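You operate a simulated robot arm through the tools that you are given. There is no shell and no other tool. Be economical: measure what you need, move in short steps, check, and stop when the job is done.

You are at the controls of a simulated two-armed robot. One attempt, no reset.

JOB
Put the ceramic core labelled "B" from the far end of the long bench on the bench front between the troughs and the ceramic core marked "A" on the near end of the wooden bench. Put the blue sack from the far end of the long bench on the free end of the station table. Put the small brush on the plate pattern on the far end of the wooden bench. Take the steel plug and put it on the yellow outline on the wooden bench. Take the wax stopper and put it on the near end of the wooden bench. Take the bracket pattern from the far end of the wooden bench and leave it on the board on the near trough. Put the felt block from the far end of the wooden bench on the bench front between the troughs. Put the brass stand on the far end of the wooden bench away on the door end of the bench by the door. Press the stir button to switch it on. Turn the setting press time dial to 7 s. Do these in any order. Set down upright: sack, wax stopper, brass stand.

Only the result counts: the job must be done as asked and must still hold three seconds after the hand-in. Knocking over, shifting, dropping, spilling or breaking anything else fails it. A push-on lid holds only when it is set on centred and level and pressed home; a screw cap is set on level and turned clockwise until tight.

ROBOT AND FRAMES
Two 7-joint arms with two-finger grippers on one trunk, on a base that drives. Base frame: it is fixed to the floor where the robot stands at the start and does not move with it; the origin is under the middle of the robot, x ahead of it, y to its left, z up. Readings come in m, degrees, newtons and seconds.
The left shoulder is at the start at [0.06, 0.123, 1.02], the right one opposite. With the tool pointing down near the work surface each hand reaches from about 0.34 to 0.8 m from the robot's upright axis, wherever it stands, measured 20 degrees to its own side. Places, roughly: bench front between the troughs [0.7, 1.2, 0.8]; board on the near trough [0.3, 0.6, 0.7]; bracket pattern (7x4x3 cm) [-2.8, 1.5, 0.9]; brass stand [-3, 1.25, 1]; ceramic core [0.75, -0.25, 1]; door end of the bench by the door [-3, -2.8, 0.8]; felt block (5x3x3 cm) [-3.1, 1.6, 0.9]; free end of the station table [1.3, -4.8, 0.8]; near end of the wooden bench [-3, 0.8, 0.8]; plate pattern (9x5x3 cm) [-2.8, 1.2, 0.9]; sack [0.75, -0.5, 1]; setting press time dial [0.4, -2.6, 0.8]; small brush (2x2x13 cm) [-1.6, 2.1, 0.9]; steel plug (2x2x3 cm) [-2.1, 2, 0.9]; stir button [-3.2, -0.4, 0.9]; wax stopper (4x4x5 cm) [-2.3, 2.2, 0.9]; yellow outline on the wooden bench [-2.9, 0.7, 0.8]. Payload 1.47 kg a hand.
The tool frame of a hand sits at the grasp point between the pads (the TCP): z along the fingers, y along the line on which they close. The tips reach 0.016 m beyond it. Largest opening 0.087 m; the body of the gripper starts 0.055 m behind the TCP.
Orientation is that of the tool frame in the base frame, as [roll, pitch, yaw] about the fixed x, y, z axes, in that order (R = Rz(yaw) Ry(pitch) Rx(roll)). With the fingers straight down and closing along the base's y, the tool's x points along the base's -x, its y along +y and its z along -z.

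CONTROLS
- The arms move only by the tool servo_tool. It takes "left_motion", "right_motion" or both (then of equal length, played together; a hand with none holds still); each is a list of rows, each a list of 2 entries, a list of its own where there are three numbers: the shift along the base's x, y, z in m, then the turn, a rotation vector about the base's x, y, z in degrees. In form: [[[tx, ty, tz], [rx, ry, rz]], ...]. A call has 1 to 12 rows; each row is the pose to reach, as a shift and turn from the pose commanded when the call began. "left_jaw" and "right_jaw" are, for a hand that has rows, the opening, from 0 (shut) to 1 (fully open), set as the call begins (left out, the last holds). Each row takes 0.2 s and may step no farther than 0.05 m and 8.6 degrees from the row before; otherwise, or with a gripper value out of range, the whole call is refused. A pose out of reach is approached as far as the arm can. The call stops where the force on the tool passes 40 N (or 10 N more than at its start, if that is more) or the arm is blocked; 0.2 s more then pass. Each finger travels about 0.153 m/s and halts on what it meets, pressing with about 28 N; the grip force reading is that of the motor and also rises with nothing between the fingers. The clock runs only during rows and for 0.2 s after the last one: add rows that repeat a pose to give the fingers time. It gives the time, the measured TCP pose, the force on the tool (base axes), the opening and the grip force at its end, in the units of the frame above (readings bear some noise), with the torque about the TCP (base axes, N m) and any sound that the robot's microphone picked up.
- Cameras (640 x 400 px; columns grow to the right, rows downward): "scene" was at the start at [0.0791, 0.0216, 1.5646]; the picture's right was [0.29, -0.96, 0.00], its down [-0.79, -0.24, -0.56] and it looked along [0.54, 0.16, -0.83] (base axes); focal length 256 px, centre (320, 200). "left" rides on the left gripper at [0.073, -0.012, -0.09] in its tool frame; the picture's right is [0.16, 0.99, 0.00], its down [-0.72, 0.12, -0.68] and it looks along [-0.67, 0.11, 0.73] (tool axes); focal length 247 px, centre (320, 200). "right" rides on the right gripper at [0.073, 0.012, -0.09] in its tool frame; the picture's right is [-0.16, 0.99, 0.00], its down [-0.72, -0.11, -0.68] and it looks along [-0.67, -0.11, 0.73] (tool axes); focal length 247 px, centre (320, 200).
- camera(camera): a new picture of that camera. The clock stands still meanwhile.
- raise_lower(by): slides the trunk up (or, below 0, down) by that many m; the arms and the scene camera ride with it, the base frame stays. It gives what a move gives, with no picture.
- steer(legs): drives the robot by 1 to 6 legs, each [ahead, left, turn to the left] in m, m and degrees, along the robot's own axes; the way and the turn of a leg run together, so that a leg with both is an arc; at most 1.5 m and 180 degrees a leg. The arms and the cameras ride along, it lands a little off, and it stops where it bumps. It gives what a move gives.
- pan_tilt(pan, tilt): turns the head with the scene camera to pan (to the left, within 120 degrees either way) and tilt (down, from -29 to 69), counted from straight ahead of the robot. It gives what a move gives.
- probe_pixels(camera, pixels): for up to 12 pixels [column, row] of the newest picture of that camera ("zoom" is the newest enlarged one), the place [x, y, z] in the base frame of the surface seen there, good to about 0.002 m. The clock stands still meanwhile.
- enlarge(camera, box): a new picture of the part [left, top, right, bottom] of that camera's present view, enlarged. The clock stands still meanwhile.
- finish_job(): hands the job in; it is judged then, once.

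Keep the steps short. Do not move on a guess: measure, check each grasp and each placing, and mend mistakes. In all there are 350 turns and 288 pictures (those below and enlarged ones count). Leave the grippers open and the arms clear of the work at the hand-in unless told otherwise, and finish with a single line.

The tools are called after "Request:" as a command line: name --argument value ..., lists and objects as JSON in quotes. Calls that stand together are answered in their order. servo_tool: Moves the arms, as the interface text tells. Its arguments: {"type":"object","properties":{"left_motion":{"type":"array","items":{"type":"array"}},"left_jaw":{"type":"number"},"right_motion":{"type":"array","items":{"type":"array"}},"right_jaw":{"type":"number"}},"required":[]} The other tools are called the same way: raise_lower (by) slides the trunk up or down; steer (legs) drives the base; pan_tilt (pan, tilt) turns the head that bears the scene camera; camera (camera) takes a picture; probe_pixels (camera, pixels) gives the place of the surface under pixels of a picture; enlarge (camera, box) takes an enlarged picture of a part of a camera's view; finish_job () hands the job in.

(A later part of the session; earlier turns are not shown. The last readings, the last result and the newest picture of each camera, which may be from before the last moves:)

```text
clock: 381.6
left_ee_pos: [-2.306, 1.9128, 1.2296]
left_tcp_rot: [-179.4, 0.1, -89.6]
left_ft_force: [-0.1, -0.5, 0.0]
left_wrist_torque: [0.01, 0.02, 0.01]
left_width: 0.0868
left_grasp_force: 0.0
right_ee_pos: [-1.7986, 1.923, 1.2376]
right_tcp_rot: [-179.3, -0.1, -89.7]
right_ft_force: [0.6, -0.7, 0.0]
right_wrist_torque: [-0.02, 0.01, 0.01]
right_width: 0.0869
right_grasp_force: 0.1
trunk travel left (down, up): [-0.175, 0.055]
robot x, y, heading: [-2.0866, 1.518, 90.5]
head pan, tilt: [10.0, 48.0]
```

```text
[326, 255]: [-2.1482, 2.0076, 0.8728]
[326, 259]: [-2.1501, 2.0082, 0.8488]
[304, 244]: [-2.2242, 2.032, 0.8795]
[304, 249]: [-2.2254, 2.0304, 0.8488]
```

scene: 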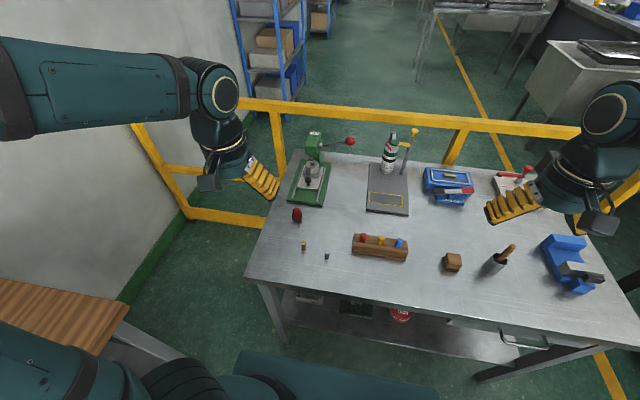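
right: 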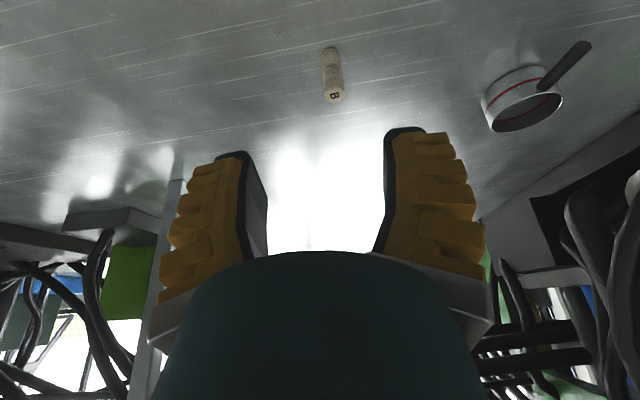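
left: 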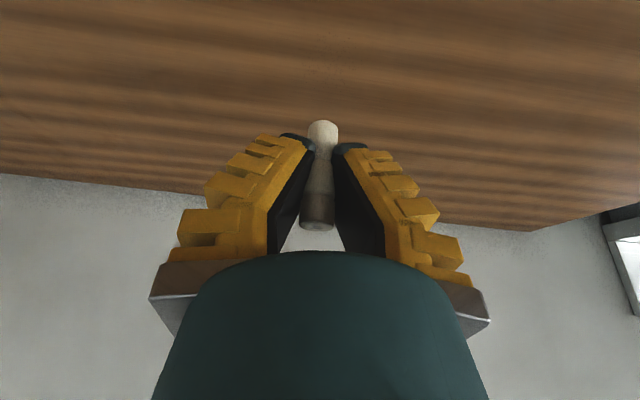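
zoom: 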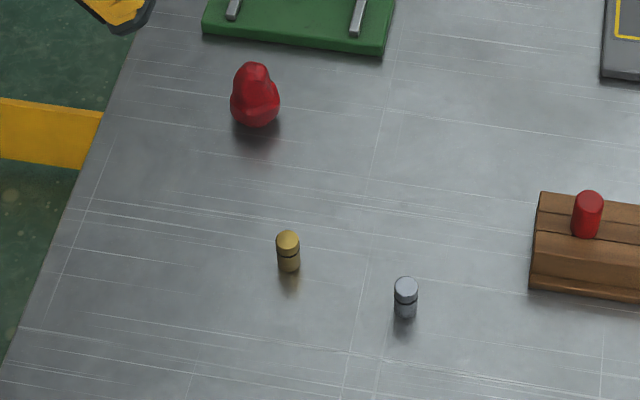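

I move the left hand above the stopper (-2.2745,2.148).

Request:
servo_tool --left_motion '[[[0.01, 0.04, 0], [0, 0, 0]], [[0.02, 0.085, 0], [0, 0, 0]], [[0.03, 0.13, 0], [0, 0, 0]], [[0.0315, 0.175, -0.01], [0, 0, 0]], [[0.0315, 0.215, -0.035], [0, 0, 0]], [[0.0315, 0.235, -0.075], [0, 0, 0]], [[0.0315, 0.235, -0.12], [0, 0, 0]], [[0.0315, 0.235, -0.165], [0, 0, 0]], [[0.0315, 0.235, -0.21], [0, 0, 0]], [[0.0315, 0.235, -0.25], [0, 0, 0]]]'

Request:
camera --camera "left"

Request:
enlarge --camera "scene" --box '[230, 110, 390, 260]'

```text
clock: 383.8
left_ee_pos: [-2.274, 2.1484, 0.9798]
left_tcp_rot: [-179.4, 0.0, -89.6]
left_ft_force: [0.8, 0.9, 0.3]
left_wrist_torque: [-0.02, -0.02, -0.02]
left_width: 0.0872
left_grasp_force: 0.1
right_ee_pos: [-1.7998, 1.9238, 1.2372]
right_tcp_rot: [-179.3, -0.1, -89.7]
right_ft_force: [0.7, 1.1, -0.8]
right_wrist_torque: [-0.01, 0.04, -0.01]
right_width: 0.087
right_grasp_force: 0.0
trunk travel left (down, up): [-0.175, 0.055]
robot x, y, heading: [-2.0844, 1.5235, 90.3]
head pan, tilt: [10.0, 48.0]
```

```text
169 pictures are left
```

left: 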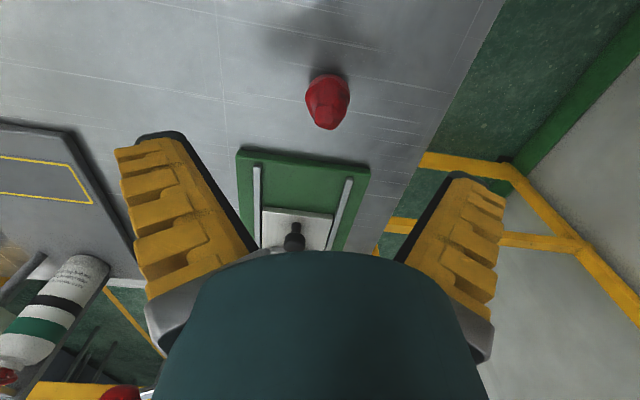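

```text
2.67 times, centred on (310, 185) of scene
```

zoom: 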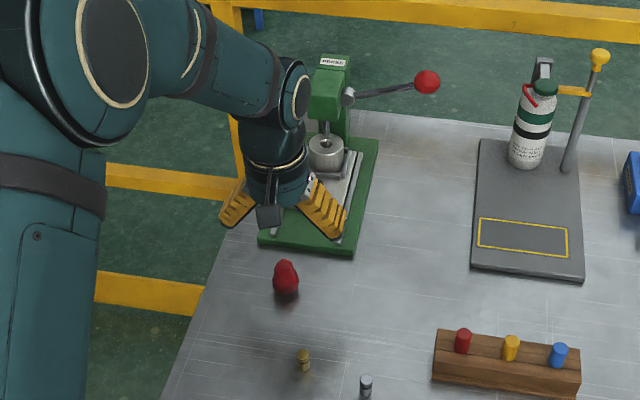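

Request:
probe_pixels --camera "left" --pixels '[[327, 120], [308, 95], [347, 95], [327, 90], [327, 126]]'

Request:
servo_tool --left_motion '[[[-0.0005, 0.0, -0.045], [0, 0, 0]], [[-0.0005, 0.0, -0.08], [0, 0, 0]], [[-0.0005, 0.0, -0.104], [0, 0, 0]]]'

Request:
camera --camera "left"

```text
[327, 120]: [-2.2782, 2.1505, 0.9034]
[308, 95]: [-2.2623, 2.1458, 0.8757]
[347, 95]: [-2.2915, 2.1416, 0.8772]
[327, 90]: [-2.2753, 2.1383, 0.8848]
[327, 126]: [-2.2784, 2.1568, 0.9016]
```

```text
clock: 384.6
left_ee_pos: [-2.2759, 2.1484, 0.8756]
left_tcp_rot: [-179.4, 0.0, -89.6]
left_ft_force: [0.3, -0.8, -0.3]
left_wrist_torque: [-0.05, -0.03, -0.01]
left_width: 0.0868
left_grasp_force: 0.1
right_ee_pos: [-1.8002, 1.9232, 1.2363]
right_tcp_rot: [-179.4, 0.0, -89.7]
right_ft_force: [0.0, 0.0, 0.5]
right_wrist_torque: [-0.03, -0.02, 0.02]
right_width: 0.0869
right_grasp_force: 0.0
trunk travel left (down, up): [-0.175, 0.055]
robot x, y, heading: [-2.0839, 1.5199, 90.2]
head pan, tilt: [10.0, 48.0]
```

```text
167 pictures are left
```

left: 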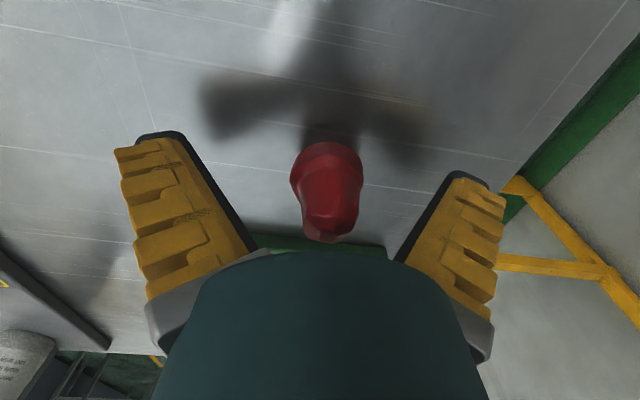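

Good. Close and lift slightly.

Request:
servo_tool --left_motion '[[[0, 0, 0], [0, 0, 0]], [[0, 0, 0], [0, 0, 0]], [[0, 0, 0], [0, 0, 0]], [[0, 0, 0], [0, 0, 0]]]' --left_jaw 0

Request:
servo_tool --left_motion '[[[0, 0, 0.02], [0, 0, 0]], [[0, 0, 0.06], [0, 0, 0]], [[0, 0, 0.1], [0, 0, 0]]]'

Request:
camera --camera "left"

```text
clock: 385.6
left_ee_pos: [-2.2757, 2.147, 0.8764]
left_tcp_rot: [-179.5, 0.1, -89.6]
left_ft_force: [-1.4, 0.7, 2.1]
left_wrist_torque: [0.0, -0.03, 0.02]
left_width: 0.0276
left_grasp_force: 28.4
right_ee_pos: [-1.7984, 1.9235, 1.2362]
right_tcp_rot: [-179.3, -0.2, -89.8]
right_ft_force: [0.7, -0.5, 0.4]
right_wrist_torque: [-0.01, 0.01, -0.04]
right_width: 0.0869
right_grasp_force: 0.0
trunk travel left (down, up): [-0.175, 0.055]
robot x, y, heading: [-2.0851, 1.5205, 90.1]
head pan, tilt: [10.0, 48.0]
```

```text
clock: 386.4
left_ee_pos: [-2.2761, 2.1482, 0.9763]
left_tcp_rot: [-179.4, -0.1, -89.6]
left_ft_force: [-0.5, -0.4, -0.8]
left_wrist_torque: [-0.01, 0.02, -0.02]
left_width: 0.0272
left_grasp_force: 28.1
right_ee_pos: [-1.7999, 1.921, 1.2378]
right_tcp_rot: [-179.3, 0.0, -89.8]
right_ft_force: [-0.5, -0.9, 1.3]
right_wrist_torque: [0.01, -0.02, 0.0]
right_width: 0.0871
right_grasp_force: 0.0
trunk travel left (down, up): [-0.175, 0.055]
robot x, y, heading: [-2.0864, 1.5207, 90.2]
head pan, tilt: [10.0, 48.0]
```

```text
166 pictures are left
```

left: 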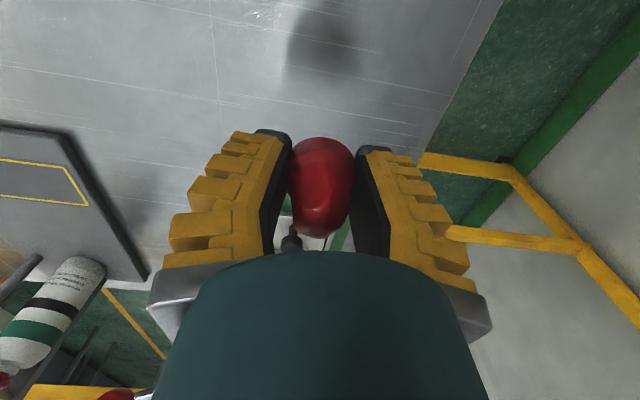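

Held. I raise and retract the left hand, then shift the base left 0.2 for the plug.

Request:
servo_tool --left_motion '[[[0, 0, 0.045], [0, 0, 0]], [[0, -0.01, 0.09], [0, 0, 0]], [[0, -0.04, 0.125], [0, 0, 0]], [[-0.01, -0.08, 0.15], [0, 0, 0]], [[-0.02, -0.12, 0.175], [0, 0, 0]], [[-0.025, -0.16, 0.2], [0, 0, 0]], [[-0.03, -0.2, 0.22], [0, 0, 0]], [[-0.03, -0.235, 0.25], [0, 0, 0]]]'

Request:
steer --legs '[[0, 0.2, 0]]'

Request:
pan_tilt --pan -10 --tilt 52

Request:
camera --camera "scene"

```text
clock: 388.1
left_ee_pos: [-2.3063, 1.9103, 1.2265]
left_tcp_rot: [-179.4, 0.1, -89.7]
left_ft_force: [-0.8, -0.9, 0.4]
left_wrist_torque: [0.05, 0.05, -0.03]
left_width: 0.0264
left_grasp_force: 27.9
right_ee_pos: [-1.7998, 1.9213, 1.2377]
right_tcp_rot: [-179.3, 0.1, -89.8]
right_ft_force: [-0.6, -0.7, -0.4]
right_wrist_torque: [0.05, -0.01, 0.01]
right_width: 0.0869
right_grasp_force: 0.1
trunk travel left (down, up): [-0.175, 0.055]
robot x, y, heading: [-2.0841, 1.5215, 90.3]
head pan, tilt: [10.0, 48.0]
```

```text
clock: 390.5
left_ee_pos: [-2.5053, 1.9125, 1.2274]
left_tcp_rot: [-179.5, 0.1, -89.8]
left_ft_force: [-0.6, 0.5, -0.4]
left_wrist_torque: [-0.01, 0.0, 0.0]
left_width: 0.0259
left_grasp_force: 27.6
right_ee_pos: [-1.9984, 1.9218, 1.2372]
right_tcp_rot: [-179.3, -0.2, -89.8]
right_ft_force: [-0.4, -0.7, -0.6]
right_wrist_torque: [-0.01, 0.0, 0.0]
right_width: 0.0867
right_grasp_force: 0.1
trunk travel left (down, up): [-0.175, 0.055]
robot x, y, heading: [-2.2839, 1.5225, 90.0]
head pan, tilt: [10.0, 48.0]
```

```text
clock: 391.4
left_ee_pos: [-2.506, 1.9116, 1.2272]
left_tcp_rot: [-179.3, 0.1, -89.8]
left_ft_force: [0.0, -0.2, -0.9]
left_wrist_torque: [0.02, 0.0, 0.02]
left_width: 0.026
left_grasp_force: 27.6
right_ee_pos: [-1.9985, 1.9216, 1.236]
right_tcp_rot: [-179.3, -0.2, -89.8]
right_ft_force: [0.1, 0.4, -1.0]
right_wrist_torque: [0.0, -0.03, 0.01]
right_width: 0.0869
right_grasp_force: 0.0
trunk travel left (down, up): [-0.175, 0.055]
robot x, y, heading: [-2.2847, 1.5171, 90.2]
head pan, tilt: [-10.0, 52.0]
```

```text
165 pictures are left
```

scene: 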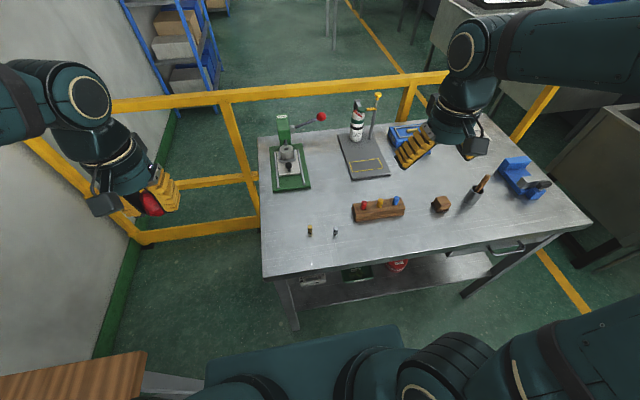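

Request:
enlarge --camera "scene" --box '[295, 215, 355, 250]'

Request:
probe_pixels --camera "zoom" --pixels '[[420, 150], [420, 180], [428, 150], [412, 150], [420, 230], [160, 150]]'

```text
10.67 times, centred on (325, 232) of scene
```

zoom: 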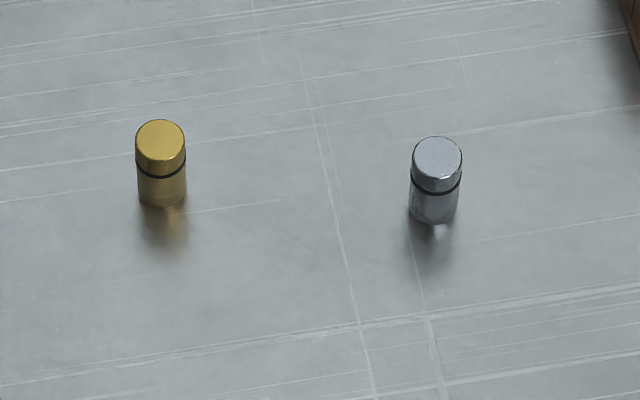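

```text
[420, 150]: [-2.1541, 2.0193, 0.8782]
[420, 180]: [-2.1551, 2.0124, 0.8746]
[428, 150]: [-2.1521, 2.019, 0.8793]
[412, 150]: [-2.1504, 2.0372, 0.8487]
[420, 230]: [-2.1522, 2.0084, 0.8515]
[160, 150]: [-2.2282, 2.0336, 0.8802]
```

Plug centre (-2.149,2.018), top 0.879. I bring the right hand (half open) above it.

Request:
servo_tool --right_motion '[[[-0.03, 0.02, 0], [0, 0, 0]], [[-0.06, 0.04, -0.02], [0, 0, 0]], [[-0.09, 0.06, -0.045], [0, 0, 0]], [[-0.12, 0.08, -0.07], [0, 0, 0]], [[-0.15, 0.096, -0.095], [0, 0, 0]], [[-0.1505, 0.096, -0.14], [0, 0, 0]], [[-0.1505, 0.096, -0.185], [0, 0, 0]], [[-0.1505, 0.096, -0.23], [0, 0, 0]], [[-0.1505, 0.096, -0.27], [0, 0, 0]], [[-0.1505, 0.096, -0.3], [0, 0, 0]]]' --right_jaw 0.5

Request:
camera --camera "right"

```text
clock: 393.6
left_ee_pos: [-2.5048, 1.9132, 1.2262]
left_tcp_rot: [-179.4, 0.0, -89.8]
left_ft_force: [-0.3, 0.3, 0.4]
left_wrist_torque: [0.0, -0.01, -0.03]
left_width: 0.0256
left_grasp_force: 28.6
right_ee_pos: [-2.1472, 2.0171, 0.9369]
right_tcp_rot: [-179.2, -0.1, -89.7]
right_ft_force: [0.1, 0.7, 0.3]
right_wrist_torque: [0.0, -0.01, 0.01]
right_width: 0.0492
right_grasp_force: 4.0
trunk travel left (down, up): [-0.175, 0.055]
robot x, y, heading: [-2.284, 1.5219, 90.1]
head pan, tilt: [-10.0, 52.0]
```

```text
163 pictures are left
```

right: 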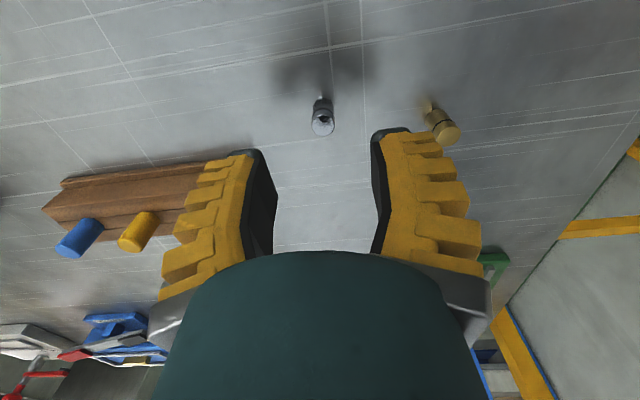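

Request:
probe_pixels --camera "right" --pixels '[[322, 125], [313, 115], [332, 115], [322, 130]]'

Request:
servo_tool --right_motion '[[[-0.001, 0.0005, -0.04], [0, 0, 0]], [[-0.001, 0.0005, -0.065], [0, 0, 0]]]'

Request:
camera --camera "right"

```text
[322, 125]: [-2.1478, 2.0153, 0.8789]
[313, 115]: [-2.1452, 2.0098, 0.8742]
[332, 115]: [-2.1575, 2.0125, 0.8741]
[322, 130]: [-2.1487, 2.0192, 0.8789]
```

```text
clock: 394.2
left_ee_pos: [-2.5057, 1.9121, 1.2272]
left_tcp_rot: [-179.4, 0.2, -89.7]
left_ft_force: [0.3, 0.1, -0.4]
left_wrist_torque: [0.02, 0.03, 0.01]
left_width: 0.0257
left_grasp_force: 27.7
right_ee_pos: [-2.1509, 2.0192, 0.8711]
right_tcp_rot: [-179.3, -0.1, -89.9]
right_ft_force: [-0.4, 0.1, 0.8]
right_wrist_torque: [0.02, 0.04, -0.02]
right_width: 0.049
right_grasp_force: 3.6
trunk travel left (down, up): [-0.175, 0.055]
robot x, y, heading: [-2.2844, 1.5242, 90.0]
head pan, tilt: [-10.0, 52.0]
```

```text
162 pictures are left
```

right: 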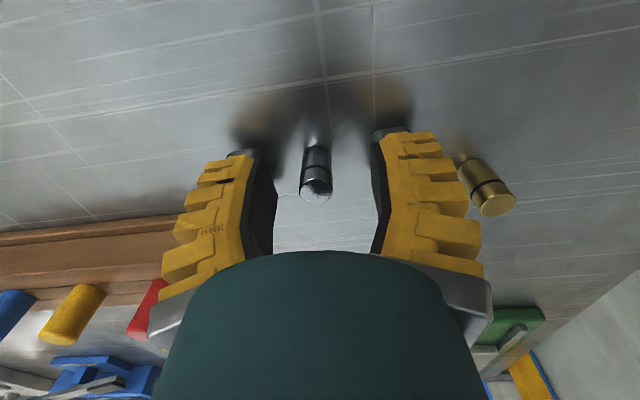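

Request:
servo_tool --right_motion '[[[0, 0, 0], [0, 0, 0]], [[0, 0, 0], [0, 0, 0]], [[0, 0, 0], [0, 0, 0]]]' --right_jaw 0

Request:
servo_tool --right_motion '[[[0, 0, 0.04], [0, 0, 0]], [[0, 0, 0.085], [0, 0, 0]], [[0, 0, 0.13], [0, 0, 0]], [[0.02, -0.01, 0.17], [0, 0, 0]], [[0.05, -0.03, 0.2], [0, 0, 0]], [[0.08, -0.05, 0.23], [0, 0, 0]], [[0.11, -0.07, 0.26], [0, 0, 0]], [[0.14, -0.09, 0.29], [0, 0, 0]], [[0.15, -0.1, 0.33], [0, 0, 0]], [[0.15, -0.1, 0.365], [0, 0, 0]]]'

Request:
camera --camera "right"

Request:
camera --camera "left"

```text
clock: 395.0
left_ee_pos: [-2.5056, 1.9125, 1.2275]
left_tcp_rot: [-179.5, 0.1, -89.9]
left_ft_force: [0.5, -0.1, -0.5]
left_wrist_torque: [0.0, -0.02, -0.04]
left_width: 0.0256
left_grasp_force: 28.2
right_ee_pos: [-2.1513, 2.0192, 0.8718]
right_tcp_rot: [-179.3, -0.1, -89.8]
right_ft_force: [0.0, 0.0, 0.4]
right_wrist_torque: [0.02, 0.04, 0.01]
right_width: 0.0062
right_grasp_force: 27.4
trunk travel left (down, up): [-0.175, 0.055]
robot x, y, heading: [-2.2844, 1.5198, 90.3]
head pan, tilt: [-10.0, 52.0]
```

```text
clock: 397.2
left_ee_pos: [-2.5055, 1.9117, 1.226]
left_tcp_rot: [-179.4, 0.1, -89.9]
left_ft_force: [-0.1, 0.0, -0.7]
left_wrist_torque: [-0.01, 0.01, 0.0]
left_width: 0.0255
left_grasp_force: 28.1
right_ee_pos: [-2.0009, 1.9194, 1.2381]
right_tcp_rot: [-179.3, -0.1, -89.8]
right_ft_force: [0.0, 0.5, -0.1]
right_wrist_torque: [0.02, 0.0, 0.01]
right_width: 0.006
right_grasp_force: 28.4
trunk travel left (down, up): [-0.175, 0.055]
robot x, y, heading: [-2.2873, 1.5202, 90.1]
head pan, tilt: [-10.0, 52.0]
```

```text
161 pictures are left
```

right: 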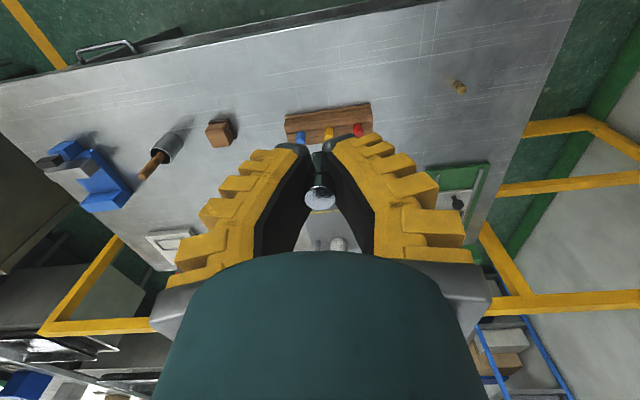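

```text
160 pictures are left
```

left: 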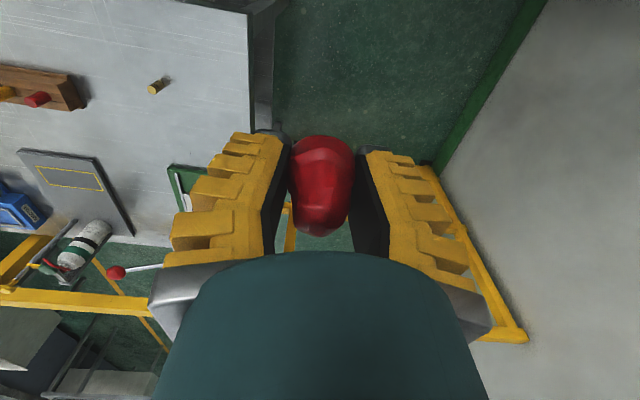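

Both held. I back up, turn left to the wooden bench and move to its near end.

Request:
steer --legs '[[-0.5, 0, 0], [0, 0, 90], [0.12, 0.2, 0]]'

Request:
pan_tilt --pan 5 --tilt 48

Request:
camera --camera "scene"

```text
clock: 405.8
left_ee_pos: [-2.8072, 0.6137, 1.2265]
left_tcp_rot: [-179.4, 0.0, -1.4]
left_ft_force: [0.4, 0.0, -0.6]
left_wrist_torque: [0.01, -0.01, -0.02]
left_width: 0.0253
left_grasp_force: 28.2
right_ee_pos: [-2.8005, 1.1184, 1.2373]
right_tcp_rot: [-179.3, -0.1, -1.5]
right_ft_force: [0.0, -0.3, -0.4]
right_wrist_torque: [-0.04, -0.03, 0.01]
right_width: 0.006
right_grasp_force: 27.8
trunk travel left (down, up): [-0.175, 0.055]
robot x, y, heading: [-2.4105, 0.8233, 178.6]
head pan, tilt: [-10.0, 52.0]
```

```text
clock: 406.6
left_ee_pos: [-2.8071, 0.6142, 1.2258]
left_tcp_rot: [-179.4, 0.2, -1.5]
left_ft_force: [0.1, 0.0, 0.9]
left_wrist_torque: [-0.03, 0.0, 0.05]
left_width: 0.0254
left_grasp_force: 28.2
right_ee_pos: [-2.7992, 1.1195, 1.2389]
right_tcp_rot: [-179.3, -0.2, -1.6]
right_ft_force: [0.3, 0.1, -1.0]
right_wrist_torque: [-0.03, -0.01, -0.01]
right_width: 0.0062
right_grasp_force: 28.0
trunk travel left (down, up): [-0.175, 0.055]
robot x, y, heading: [-2.4094, 0.8219, 178.3]
head pan, tilt: [5.0, 48.0]
```

```text
159 pictures are left
```

scene: 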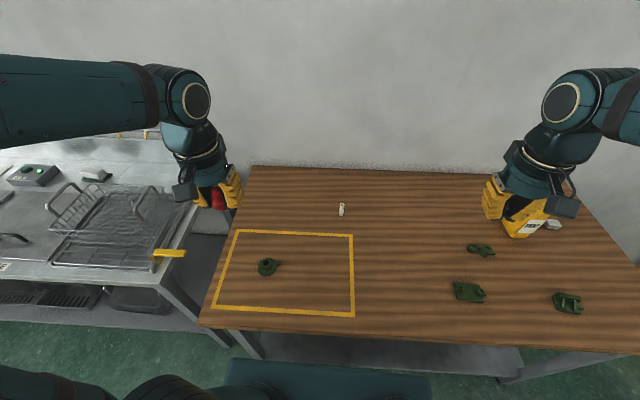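

I bring the stopper over (-3.07,0.70), behind the outline.

Request:
servo_tool --left_motion '[[[-0.035, 0.012, 0], [0, 0, 0]], [[-0.07, 0.024, -0.01], [0, 0, 0]], [[-0.105, 0.036, -0.03], [0, 0, 0]], [[-0.14, 0.048, -0.055], [0, 0, 0]], [[-0.175, 0.06, -0.08], [0, 0, 0]], [[-0.21, 0.07, -0.105], [0, 0, 0]], [[-0.24, 0.08, -0.135], [0, 0, 0]], [[-0.263, 0.086, -0.175], [0, 0, 0]], [[-0.263, 0.086, -0.22], [0, 0, 0]], [[-0.263, 0.086, -0.265], [0, 0, 0]], [[-0.263, 0.086, -0.305], [0, 0, 0]], [[-0.263, 0.086, -0.33], [0, 0, 0]]]'

Request:
enlarge --camera "scene" --box '[230, 140, 390, 260]'

```text
clock: 409.2
left_ee_pos: [-3.0702, 0.6991, 0.896]
left_tcp_rot: [-179.4, 0.1, -1.5]
left_ft_force: [0.1, -0.4, 0.1]
left_wrist_torque: [0.0, -0.05, 0.0]
left_width: 0.0253
left_grasp_force: 28.3
right_ee_pos: [-2.7998, 1.1185, 1.2387]
right_tcp_rot: [-179.3, -0.1, -1.7]
right_ft_force: [0.1, 0.6, -0.3]
right_wrist_torque: [0.0, 0.0, -0.04]
right_width: 0.0062
right_grasp_force: 28.0
trunk travel left (down, up): [-0.175, 0.055]
robot x, y, heading: [-2.4086, 0.8239, 178.2]
head pan, tilt: [5.0, 48.0]
```

```text
3.33 times, centred on (310, 200) of scene
```

zoom: 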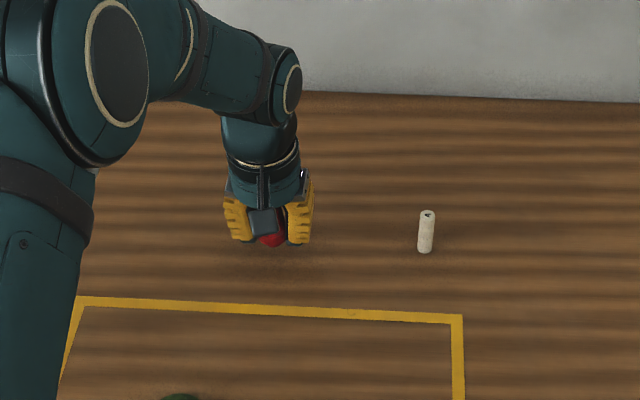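

Request:
servo_tool --left_motion '[[[0, 0, -0.012], [0, 0, 0]], [[0, 0, -0.017], [0, 0, 0]], [[0, 0, -0.02], [0, 0, 0]], [[0, 0, -0.021], [0, 0, 0]]]'

```text
clock: 410.2
left_ee_pos: [-3.0709, 0.7002, 0.8762]
left_tcp_rot: [-179.4, 0.1, -1.5]
left_ft_force: [1.0, -0.5, 5.6]
left_wrist_torque: [0.03, -0.01, 0.02]
left_width: 0.0255
left_grasp_force: 28.0
right_ee_pos: [-2.7987, 1.1184, 1.2382]
right_tcp_rot: [-179.3, -0.1, -1.6]
right_ft_force: [0.0, 0.2, 0.7]
right_wrist_torque: [-0.01, 0.0, 0.0]
right_width: 0.0059
right_grasp_force: 28.3
trunk travel left (down, up): [-0.175, 0.055]
robot x, y, heading: [-2.4136, 0.8226, 178.5]
head pan, tilt: [5.0, 48.0]
```

Contact. Open, rise, and check.

Request:
servo_tool --left_motion '[[[0, 0, 0], [0, 0, 0]], [[0, 0, 0], [0, 0, 0]], [[0, 0, 0], [0, 0, 0]], [[0, 0, 0.04], [0, 0, 0]], [[0, 0, 0.085], [0, 0, 0]], [[0, 0, 0.13], [0, 0, 0]], [[0.03, -0.01, 0.165], [0, 0, 0]], [[0.07, -0.02, 0.19], [0, 0, 0]], [[0.11, -0.04, 0.215], [0, 0, 0]], [[0.15, -0.05, 0.24], [0, 0, 0]], [[0.19, -0.07, 0.26], [0, 0, 0]], [[0.23, -0.085, 0.28], [0, 0, 0]]]' --left_jaw 0.8

Request:
servo_tool --left_motion '[[[0.03, 0, 0.03], [0, 0, 0]], [[0.035, 0, 0.07], [0, 0, 0]]]' --left_jaw 1

Request:
camera --camera "scene"

Request:
enlarge --camera "scene" --box '[200, 170, 380, 320]'

```text
refused: row 9 steps farther than a row can; nothing moved
```

```text
clock: 410.8
left_ee_pos: [-3.0355, 0.6972, 0.9462]
left_tcp_rot: [-179.4, 0.0, -1.3]
left_ft_force: [0.3, 0.2, -1.1]
left_wrist_torque: [0.07, 0.01, 0.02]
left_width: 0.0871
left_grasp_force: 0.1
right_ee_pos: [-2.7991, 1.1182, 1.2384]
right_tcp_rot: [-179.3, 0.0, -1.6]
right_ft_force: [0.8, -0.4, -1.4]
right_wrist_torque: [0.02, 0.02, 0.03]
right_width: 0.0059
right_grasp_force: 28.0
trunk travel left (down, up): [-0.175, 0.055]
robot x, y, heading: [-2.4065, 0.8248, 178.4]
head pan, tilt: [5.0, 48.0]
```

```text
157 pictures are left
```

scene: 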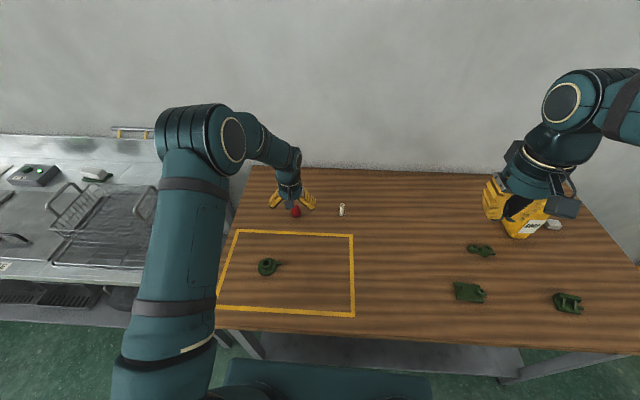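

```text
2.67 times, centred on (290, 245) of scene
```

zoom: 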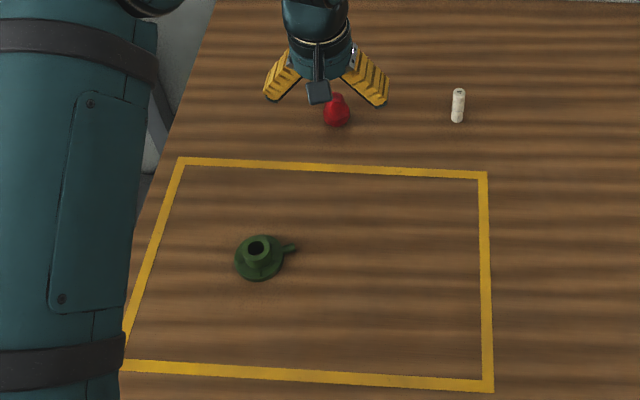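

The first call was refused and the second moved while opening. The stopper seems fine; I lift away and check it.

Request:
servo_tool --left_motion '[[[0, 0, 0.04], [0, 0, 0]], [[0, 0, 0.085], [0, 0, 0]], [[0.03, -0.01, 0.12], [0, 0, 0]], [[0.06, -0.02, 0.15], [0, 0, 0]], [[0.1, -0.03, 0.17], [0, 0, 0]], [[0.14, -0.04, 0.19], [0, 0, 0]], [[0.18, -0.06, 0.21], [0, 0, 0]], [[0.22, -0.08, 0.23], [0, 0, 0]], [[0.23, -0.085, 0.27], [0, 0, 0]]]'

Request:
enlarge --camera "scene" --box '[265, 185, 365, 245]'

Request:
probe_pixels --camera "zoom" --pixels '[[200, 130], [200, 160], [200, 200], [180, 170], [220, 170], [480, 130], [480, 200]]'

```text
clock: 412.8
left_ee_pos: [-2.8063, 0.6137, 1.2153]
left_tcp_rot: [-179.4, 0.0, -1.5]
left_ft_force: [0.8, 0.0, 0.5]
left_wrist_torque: [0.0, 0.0, 0.01]
left_width: 0.0869
left_grasp_force: 0.0
right_ee_pos: [-2.7985, 1.1179, 1.2387]
right_tcp_rot: [-179.3, 0.0, -1.6]
right_ft_force: [0.2, -0.7, -0.8]
right_wrist_torque: [0.0, 0.03, 0.01]
right_width: 0.006
right_grasp_force: 28.5
trunk travel left (down, up): [-0.175, 0.055]
robot x, y, heading: [-2.4115, 0.8233, 178.3]
head pan, tilt: [5.0, 48.0]
```

```text
6.40 times, centred on (315, 215) of scene
```

zoom: 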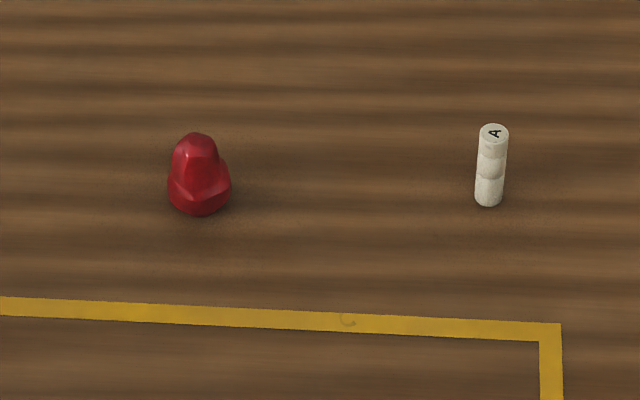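

```text
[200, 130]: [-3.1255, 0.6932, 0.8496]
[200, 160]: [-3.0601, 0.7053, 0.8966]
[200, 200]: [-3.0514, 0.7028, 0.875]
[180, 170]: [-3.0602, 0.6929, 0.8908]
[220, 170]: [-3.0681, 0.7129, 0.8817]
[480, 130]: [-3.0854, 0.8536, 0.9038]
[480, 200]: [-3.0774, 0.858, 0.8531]
```

Stopper is upright at (-3.067,0.703). I shift the base left 0.25 for the plug.

Request:
steer --legs '[[0, 0.24, 1.6]]'

Request:
camera --camera "scene"

```text
clock: 415.5
left_ee_pos: [-2.8047, 0.3633, 1.2164]
left_tcp_rot: [-179.4, 0.1, 0.1]
left_ft_force: [-0.1, 0.9, -0.9]
left_wrist_torque: [0.01, 0.02, 0.0]
left_width: 0.0868
left_grasp_force: 0.0
right_ee_pos: [-2.8112, 0.8671, 1.2376]
right_tcp_rot: [-179.3, -0.2, 0.0]
right_ft_force: [0.4, -0.8, -0.5]
right_wrist_torque: [0.01, -0.02, 0.02]
right_width: 0.0058
right_grasp_force: 27.6
trunk travel left (down, up): [-0.175, 0.055]
robot x, y, heading: [-2.4137, 0.5875, 179.8]
head pan, tilt: [5.0, 48.0]
```

```text
154 pictures are left
```

scene: 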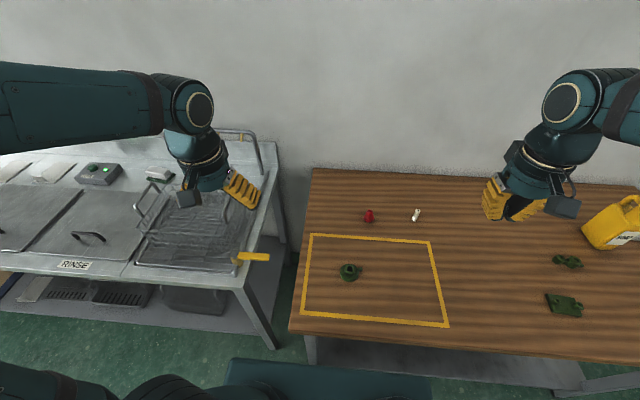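

Request:
servo_tool --right_motion '[[[-0.02, -0.03, -0.02], [0, 0, 0]], [[-0.04, -0.06, -0.04], [0, 0, 0]], [[-0.054, -0.077, -0.075], [0, 0, 0]], [[-0.054, -0.077, -0.12], [0, 0, 0]], [[-0.054, -0.077, -0.165], [0, 0, 0]], [[-0.054, -0.077, -0.21], [0, 0, 0]], [[-0.054, -0.077, -0.255], [0, 0, 0]], [[-0.054, -0.077, -0.3], [0, 0, 0]], [[-0.054, -0.077, -0.345], [0, 0, 0]]]'

Request:
camera --camera "right"

```text
clock: 417.5
left_ee_pos: [-2.8048, 0.3641, 1.2163]
left_tcp_rot: [-179.4, 0.0, 0.1]
left_ft_force: [-1.2, -0.4, 0.0]
left_wrist_torque: [0.0, -0.02, 0.02]
left_width: 0.0868
left_grasp_force: 0.0
right_ee_pos: [-2.863, 0.7925, 0.8902]
right_tcp_rot: [-179.3, -0.1, 0.0]
right_ft_force: [-0.2, 0.5, -0.9]
right_wrist_torque: [-0.01, -0.01, 0.0]
right_width: 0.0061
right_grasp_force: 27.7
trunk travel left (down, up): [-0.175, 0.055]
robot x, y, heading: [-2.4093, 0.5852, 180.0]
head pan, tilt: [5.0, 48.0]
```

```text
153 pictures are left
```

right: 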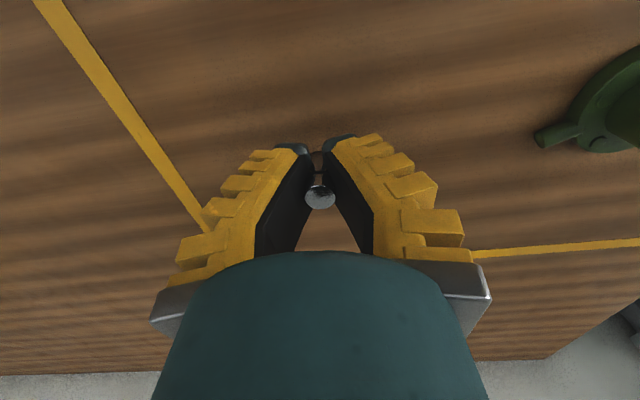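

Request:
servo_tool --right_motion '[[[0, 0, -0.01], [0, 0, 0]], [[0, 0, -0.016], [0, 0, 0]], [[0, 0, -0.019], [0, 0, 0]], [[0, 0, -0.019], [0, 0, 0]]]'

```text
clock: 418.5
left_ee_pos: [-2.804, 0.3629, 1.2152]
left_tcp_rot: [-179.4, 0.1, 0.2]
left_ft_force: [1.5, 0.4, -0.2]
left_wrist_torque: [0.0, -0.01, -0.01]
left_width: 0.0871
left_grasp_force: 0.0
right_ee_pos: [-2.865, 0.7927, 0.8718]
right_tcp_rot: [-179.3, -0.1, 0.0]
right_ft_force: [0.0, -0.1, -0.2]
right_wrist_torque: [0.03, 0.0, 0.02]
right_width: 0.0057
right_grasp_force: 27.8
trunk travel left (down, up): [-0.175, 0.055]
robot x, y, heading: [-2.413, 0.5841, 179.9]
head pan, tilt: [5.0, 48.0]
```

Request:
servo_tool --right_motion '[[[0, 0, -0.001], [0, 0, 0]], [[0, 0, -0.002], [0, 0, 0]], [[0, 0, -0.002], [0, 0, 0]]]'

```text
clock: 419.3
left_ee_pos: [-2.8045, 0.3647, 1.2155]
left_tcp_rot: [-179.4, 0.1, 0.1]
left_ft_force: [0.6, 0.4, 0.3]
left_wrist_torque: [0.0, 0.05, 0.0]
left_width: 0.0868
left_grasp_force: 0.1
right_ee_pos: [-2.8656, 0.792, 0.8714]
right_tcp_rot: [-179.4, 0.0, 0.0]
right_ft_force: [1.0, 0.8, 3.2]
right_wrist_torque: [0.01, 0.0, 0.01]
right_width: 0.0059
right_grasp_force: 27.6
trunk travel left (down, up): [-0.175, 0.055]
robot x, y, heading: [-2.4128, 0.5825, 180.0]
head pan, tilt: [5.0, 48.0]
```

Contact. Open half, then rise.

Request:
servo_tool --right_motion '[[[0, 0, 0], [0, 0, 0]], [[0, 0, 0], [0, 0, 0]], [[0, 0, 0], [0, 0, 0]], [[0, 0, 0.04], [0, 0, 0]], [[0, 0, 0.085], [0, 0, 0]], [[0, 0, 0.13], [0, 0, 0]], [[0.01, 0.01, 0.17], [0, 0, 0]], [[0.02, 0.03, 0.21], [0, 0, 0]], [[0.03, 0.05, 0.25], [0, 0, 0]], [[0.04, 0.065, 0.29], [0, 0, 0]], [[0.05, 0.075, 0.33], [0, 0, 0]], [[0.05, 0.075, 0.365], [0, 0, 0]]]' --right_jaw 0.6

Request:
enlarge --camera "scene" --box '[290, 190, 470, 340]'

```text
clock: 421.9
left_ee_pos: [-2.8047, 0.3644, 1.2154]
left_tcp_rot: [-179.5, 0.1, 0.1]
left_ft_force: [0.4, 1.0, 0.3]
left_wrist_torque: [0.01, 0.01, -0.03]
left_width: 0.087
left_grasp_force: 0.0
right_ee_pos: [-2.8139, 0.866, 1.2384]
right_tcp_rot: [-179.3, -0.1, 0.0]
right_ft_force: [0.2, -0.5, 0.2]
right_wrist_torque: [0.0, 0.01, -0.01]
right_width: 0.0574
right_grasp_force: 3.7
trunk travel left (down, up): [-0.175, 0.055]
robot x, y, heading: [-2.4104, 0.5796, 180.2]
head pan, tilt: [5.0, 48.0]
```

```text
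2.67 times, centred on (380, 265) of scene
```

zoom: 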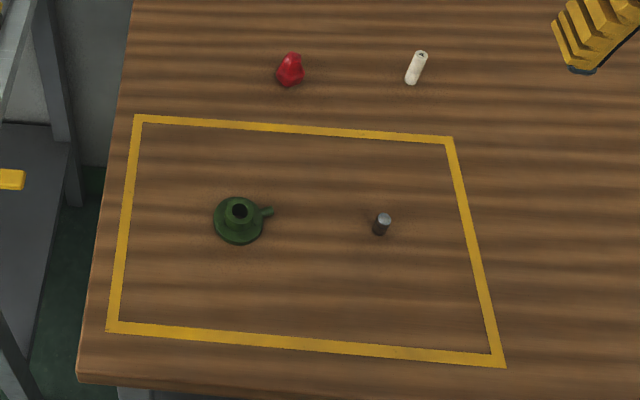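

Plug sits inside the outline. Next the brush: I drive to the work table's right half.

Request:
steer --legs '[[-0.5, 0, 0], [0, 0, -90], [0.92, -0.05, 0]]'

Request:
pan_tilt --pan -10 --tilt 45

Request:
camera --camera "scene"

```text
clock: 433.1
left_ee_pos: [-2.0892, 1.892, 1.2143]
left_tcp_rot: [-179.4, 0.1, -89.4]
left_ft_force: [0.4, 0.1, -0.1]
left_wrist_torque: [0.0, -0.02, -0.01]
left_width: 0.087
left_grasp_force: 0.0
right_ee_pos: [-1.5877, 1.9053, 1.2387]
right_tcp_rot: [-179.3, -0.1, -89.5]
right_ft_force: [-0.1, -0.1, 0.1]
right_wrist_torque: [-0.03, -0.02, -0.01]
right_width: 0.0576
right_grasp_force: 4.0
trunk travel left (down, up): [-0.175, 0.055]
robot x, y, heading: [-1.867, 1.5024, 90.4]
head pan, tilt: [5.0, 48.0]
```

```text
clock: 433.9
left_ee_pos: [-2.0895, 1.8903, 1.2156]
left_tcp_rot: [-179.4, 0.1, -89.4]
left_ft_force: [-1.0, 0.5, 0.5]
left_wrist_torque: [0.03, -0.02, 0.02]
left_width: 0.0872
left_grasp_force: 0.1
right_ee_pos: [-1.5871, 1.9059, 1.2386]
right_tcp_rot: [-179.3, -0.1, -89.5]
right_ft_force: [0.8, -0.3, 0.0]
right_wrist_torque: [-0.04, -0.01, -0.04]
right_width: 0.0574
right_grasp_force: 3.9
trunk travel left (down, up): [-0.175, 0.055]
robot x, y, heading: [-1.8669, 1.5016, 90.6]
head pan, tilt: [-10.0, 45.0]
```

```text
151 pictures are left
```

scene: 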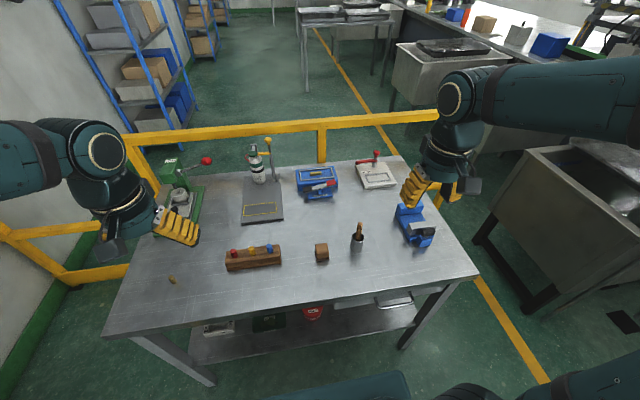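

Request:
enlarge --camera "scene" --box '[325, 205, 395, 265]'

Request:
probe_pixels --camera "zoom" --pixels '[[311, 128], [311, 145], [295, 180], [285, 205], [300, 205], [255, 215], [330, 215], [290, 260], [290, 320], [290, 225], [420, 200]]'

```text
6.67 times, centred on (360, 235) of scene
```

zoom: 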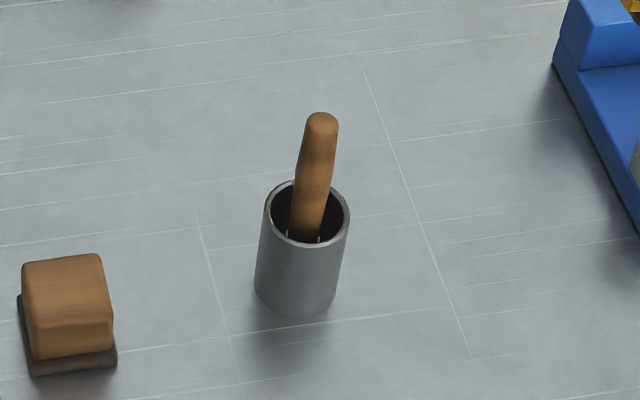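

```text
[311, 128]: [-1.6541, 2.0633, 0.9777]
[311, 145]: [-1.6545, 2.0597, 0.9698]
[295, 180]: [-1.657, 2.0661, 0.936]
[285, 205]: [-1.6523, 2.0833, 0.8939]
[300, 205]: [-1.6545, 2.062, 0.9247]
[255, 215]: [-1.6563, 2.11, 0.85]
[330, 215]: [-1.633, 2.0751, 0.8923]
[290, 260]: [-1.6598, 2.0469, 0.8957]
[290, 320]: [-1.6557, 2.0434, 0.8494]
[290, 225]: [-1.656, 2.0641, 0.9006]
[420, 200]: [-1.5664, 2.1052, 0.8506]
```

Handle is at about (-1.653,2.067), top 0.982; cup rim about 0.91. I'll grip the handle from the side (tool nearly horizontal) so it can be laid flat later. I back off 0.2 first.

Request:
steer --legs '[[-0.2, 0, -0.4]]'

Request:
servo_tool --right_motion '[[[0, 0.01, -0.01], [7.5, 0, 0]], [[0, 0.02, -0.02], [15, 0, 0]], [[-0.01, 0.03, -0.03], [22.5, 0, 0]], [[-0.02, 0.04, -0.04], [30, 0, 0]], [[-0.03, 0.05, -0.05], [37.5, 0, 0]], [[-0.04, 0.06, -0.06], [45, 0, 0]], [[-0.05, 0.08, -0.07], [52.5, 0, 0]], [[-0.06, 0.1, -0.08], [60, 0, 0]], [[-0.065, 0.12, -0.09], [67.5, 0, 0]], [[-0.065, 0.14, -0.1], [75, 0, 0]]]' --right_jaw 0.6

Request:
camera --camera "scene"

Request:
camera --camera "right"

```text
clock: 435.5
left_ee_pos: [-2.0858, 1.6952, 1.2153]
left_tcp_rot: [-179.4, 0.1, -90.0]
left_ft_force: [0.4, -0.8, -0.2]
left_wrist_torque: [0.05, 0.03, -0.04]
left_width: 0.087
left_grasp_force: 0.0
right_ee_pos: [-1.5825, 1.7058, 1.2386]
right_tcp_rot: [-179.4, 0.0, -89.9]
right_ft_force: [-0.6, 0.4, -0.4]
right_wrist_torque: [0.02, 0.0, 0.0]
right_width: 0.0574
right_grasp_force: 3.4
trunk travel left (down, up): [-0.175, 0.055]
robot x, y, heading: [-1.8683, 1.3053, 89.7]
head pan, tilt: [-10.0, 45.0]
```

```text
clock: 437.7
left_ee_pos: [-2.085, 1.6993, 1.2156]
left_tcp_rot: [-179.4, 0.0, -90.0]
left_ft_force: [-0.7, 0.3, 0.5]
left_wrist_torque: [-0.03, -0.04, 0.02]
left_width: 0.0871
left_grasp_force: 0.1
right_ee_pos: [-1.6635, 1.8526, 1.149]
right_tcp_rot: [-147.8, 73.1, -57.4]
right_ft_force: [-2.9, 0.0, 8.4]
right_wrist_torque: [-0.57, -0.01, -0.23]
right_width: 0.0574
right_grasp_force: 3.8
right hand out of reach, approached as far as the arm can: row 6, 7, 9
trunk travel left (down, up): [-0.175, 0.055]
robot x, y, heading: [-1.8664, 1.3049, 90.0]
head pan, tilt: [-10.0, 45.0]
```

```text
149 pictures are left
```

scene: 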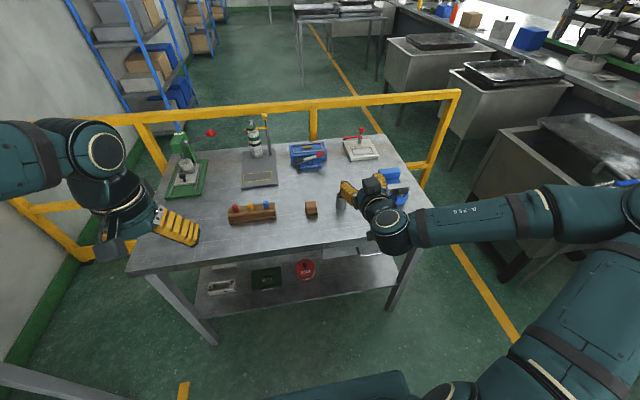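

```text
148 pictures are left
```

right: 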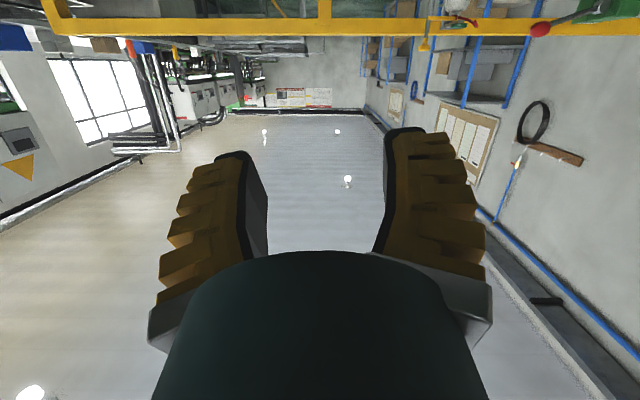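

The pose is mostly right but not fully reached (about 9° roll). I go on to the pre-grasp point and see if it converges there.

Request:
servo_tool --right_motion '[[[0, 0.03, -0.03], [0, 0, 0]], [[0, 0.06, -0.06], [0, 0, 0]], [[-0.002, 0.08, -0.09], [0, 0, 0]], [[-0.004, 0.1, -0.12], [0, 0, 0]], [[-0.005, 0.11, -0.145], [0, 0, 0]], [[-0.005, 0.11, -0.145], [0, 0, 0]]]'

Request:
camera --camera "right"

Request:
enlarge --camera "scene" --box '[290, 140, 450, 270]'

```text
clock: 439.1
left_ee_pos: [-2.0858, 1.6962, 1.2158]
left_tcp_rot: [-179.3, 0.1, -89.9]
left_ft_force: [-0.4, 0.7, -0.1]
left_wrist_torque: [-0.01, -0.03, 0.0]
left_width: 0.087
left_grasp_force: 0.0
right_ee_pos: [-1.6, 1.9627, 1.0245]
right_tcp_rot: [178.3, 73.5, -89.9]
right_ft_force: [0.2, -0.5, 0.4]
right_wrist_torque: [0.0, -0.04, -0.07]
right_width: 0.0575
right_grasp_force: 3.6
right hand out of reach, approached as far as the arm can: row 1, 2, 3, 4, 5, 6
trunk travel left (down, up): [-0.175, 0.055]
robot x, y, heading: [-1.8674, 1.3066, 90.2]
head pan, tilt: [-10.0, 45.0]
```

```text
147 pictures are left
```

right: 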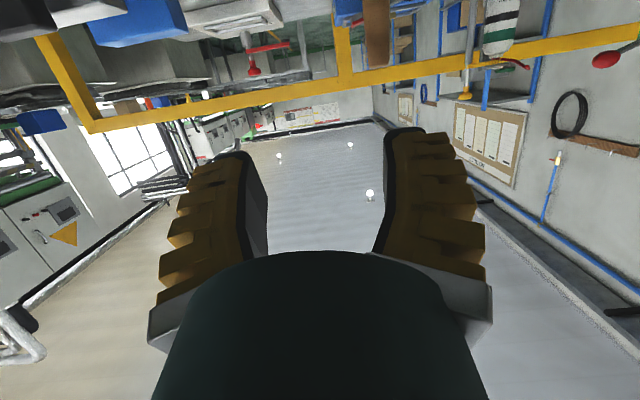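

```text
3.08 times, centred on (370, 205) of scene
```

zoom: 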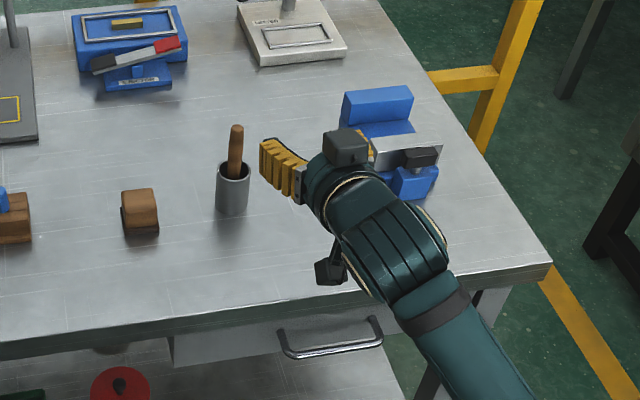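

The arm is too folded for this orientation. I back the base up 0.15 so the arm can stretch, then retry the pre-grasp.

Request:
steer --legs '[[-0.15, 0.05, 0]]'

```text
clock: 440.5
left_ee_pos: [-2.1359, 1.5441, 1.2161]
left_tcp_rot: [-179.4, 0.0, -90.0]
left_ft_force: [-0.4, 0.6, 0.3]
left_wrist_torque: [0.03, 0.0, 0.0]
left_width: 0.0868
left_grasp_force: 0.1
right_ee_pos: [-1.6478, 1.812, 1.0249]
right_tcp_rot: [178.4, 73.6, -90.0]
right_ft_force: [-0.6, -1.1, 0.0]
right_wrist_torque: [-0.01, -0.02, -0.01]
right_width: 0.0573
right_grasp_force: 3.1
trunk travel left (down, up): [-0.175, 0.055]
robot x, y, heading: [-1.9202, 1.1571, 89.8]
head pan, tilt: [-10.0, 45.0]
```

Request:
servo_tool --right_motion '[[[0.0, 0.04, 0.0], [0, 0, 0]], [[0.0, 0.08, 0.0], [0, 0, 0]], [[0.0, 0.08, 0.0], [0, 0, 0]]]'

```text
clock: 441.3
left_ee_pos: [-2.1344, 1.5466, 1.2158]
left_tcp_rot: [-179.3, 0.2, -90.0]
left_ft_force: [-0.4, 0.3, 0.0]
left_wrist_torque: [0.0, -0.01, -0.01]
left_width: 0.087
left_grasp_force: 0.0
right_ee_pos: [-1.6492, 1.8931, 1.0242]
right_tcp_rot: [178.2, 73.6, -90.0]
right_ft_force: [0.1, 0.3, 0.2]
right_wrist_torque: [0.01, -0.03, 0.0]
right_width: 0.0575
right_grasp_force: 3.9
trunk travel left (down, up): [-0.175, 0.055]
robot x, y, heading: [-1.9154, 1.1579, 90.1]
head pan, tilt: [-10.0, 45.0]
```

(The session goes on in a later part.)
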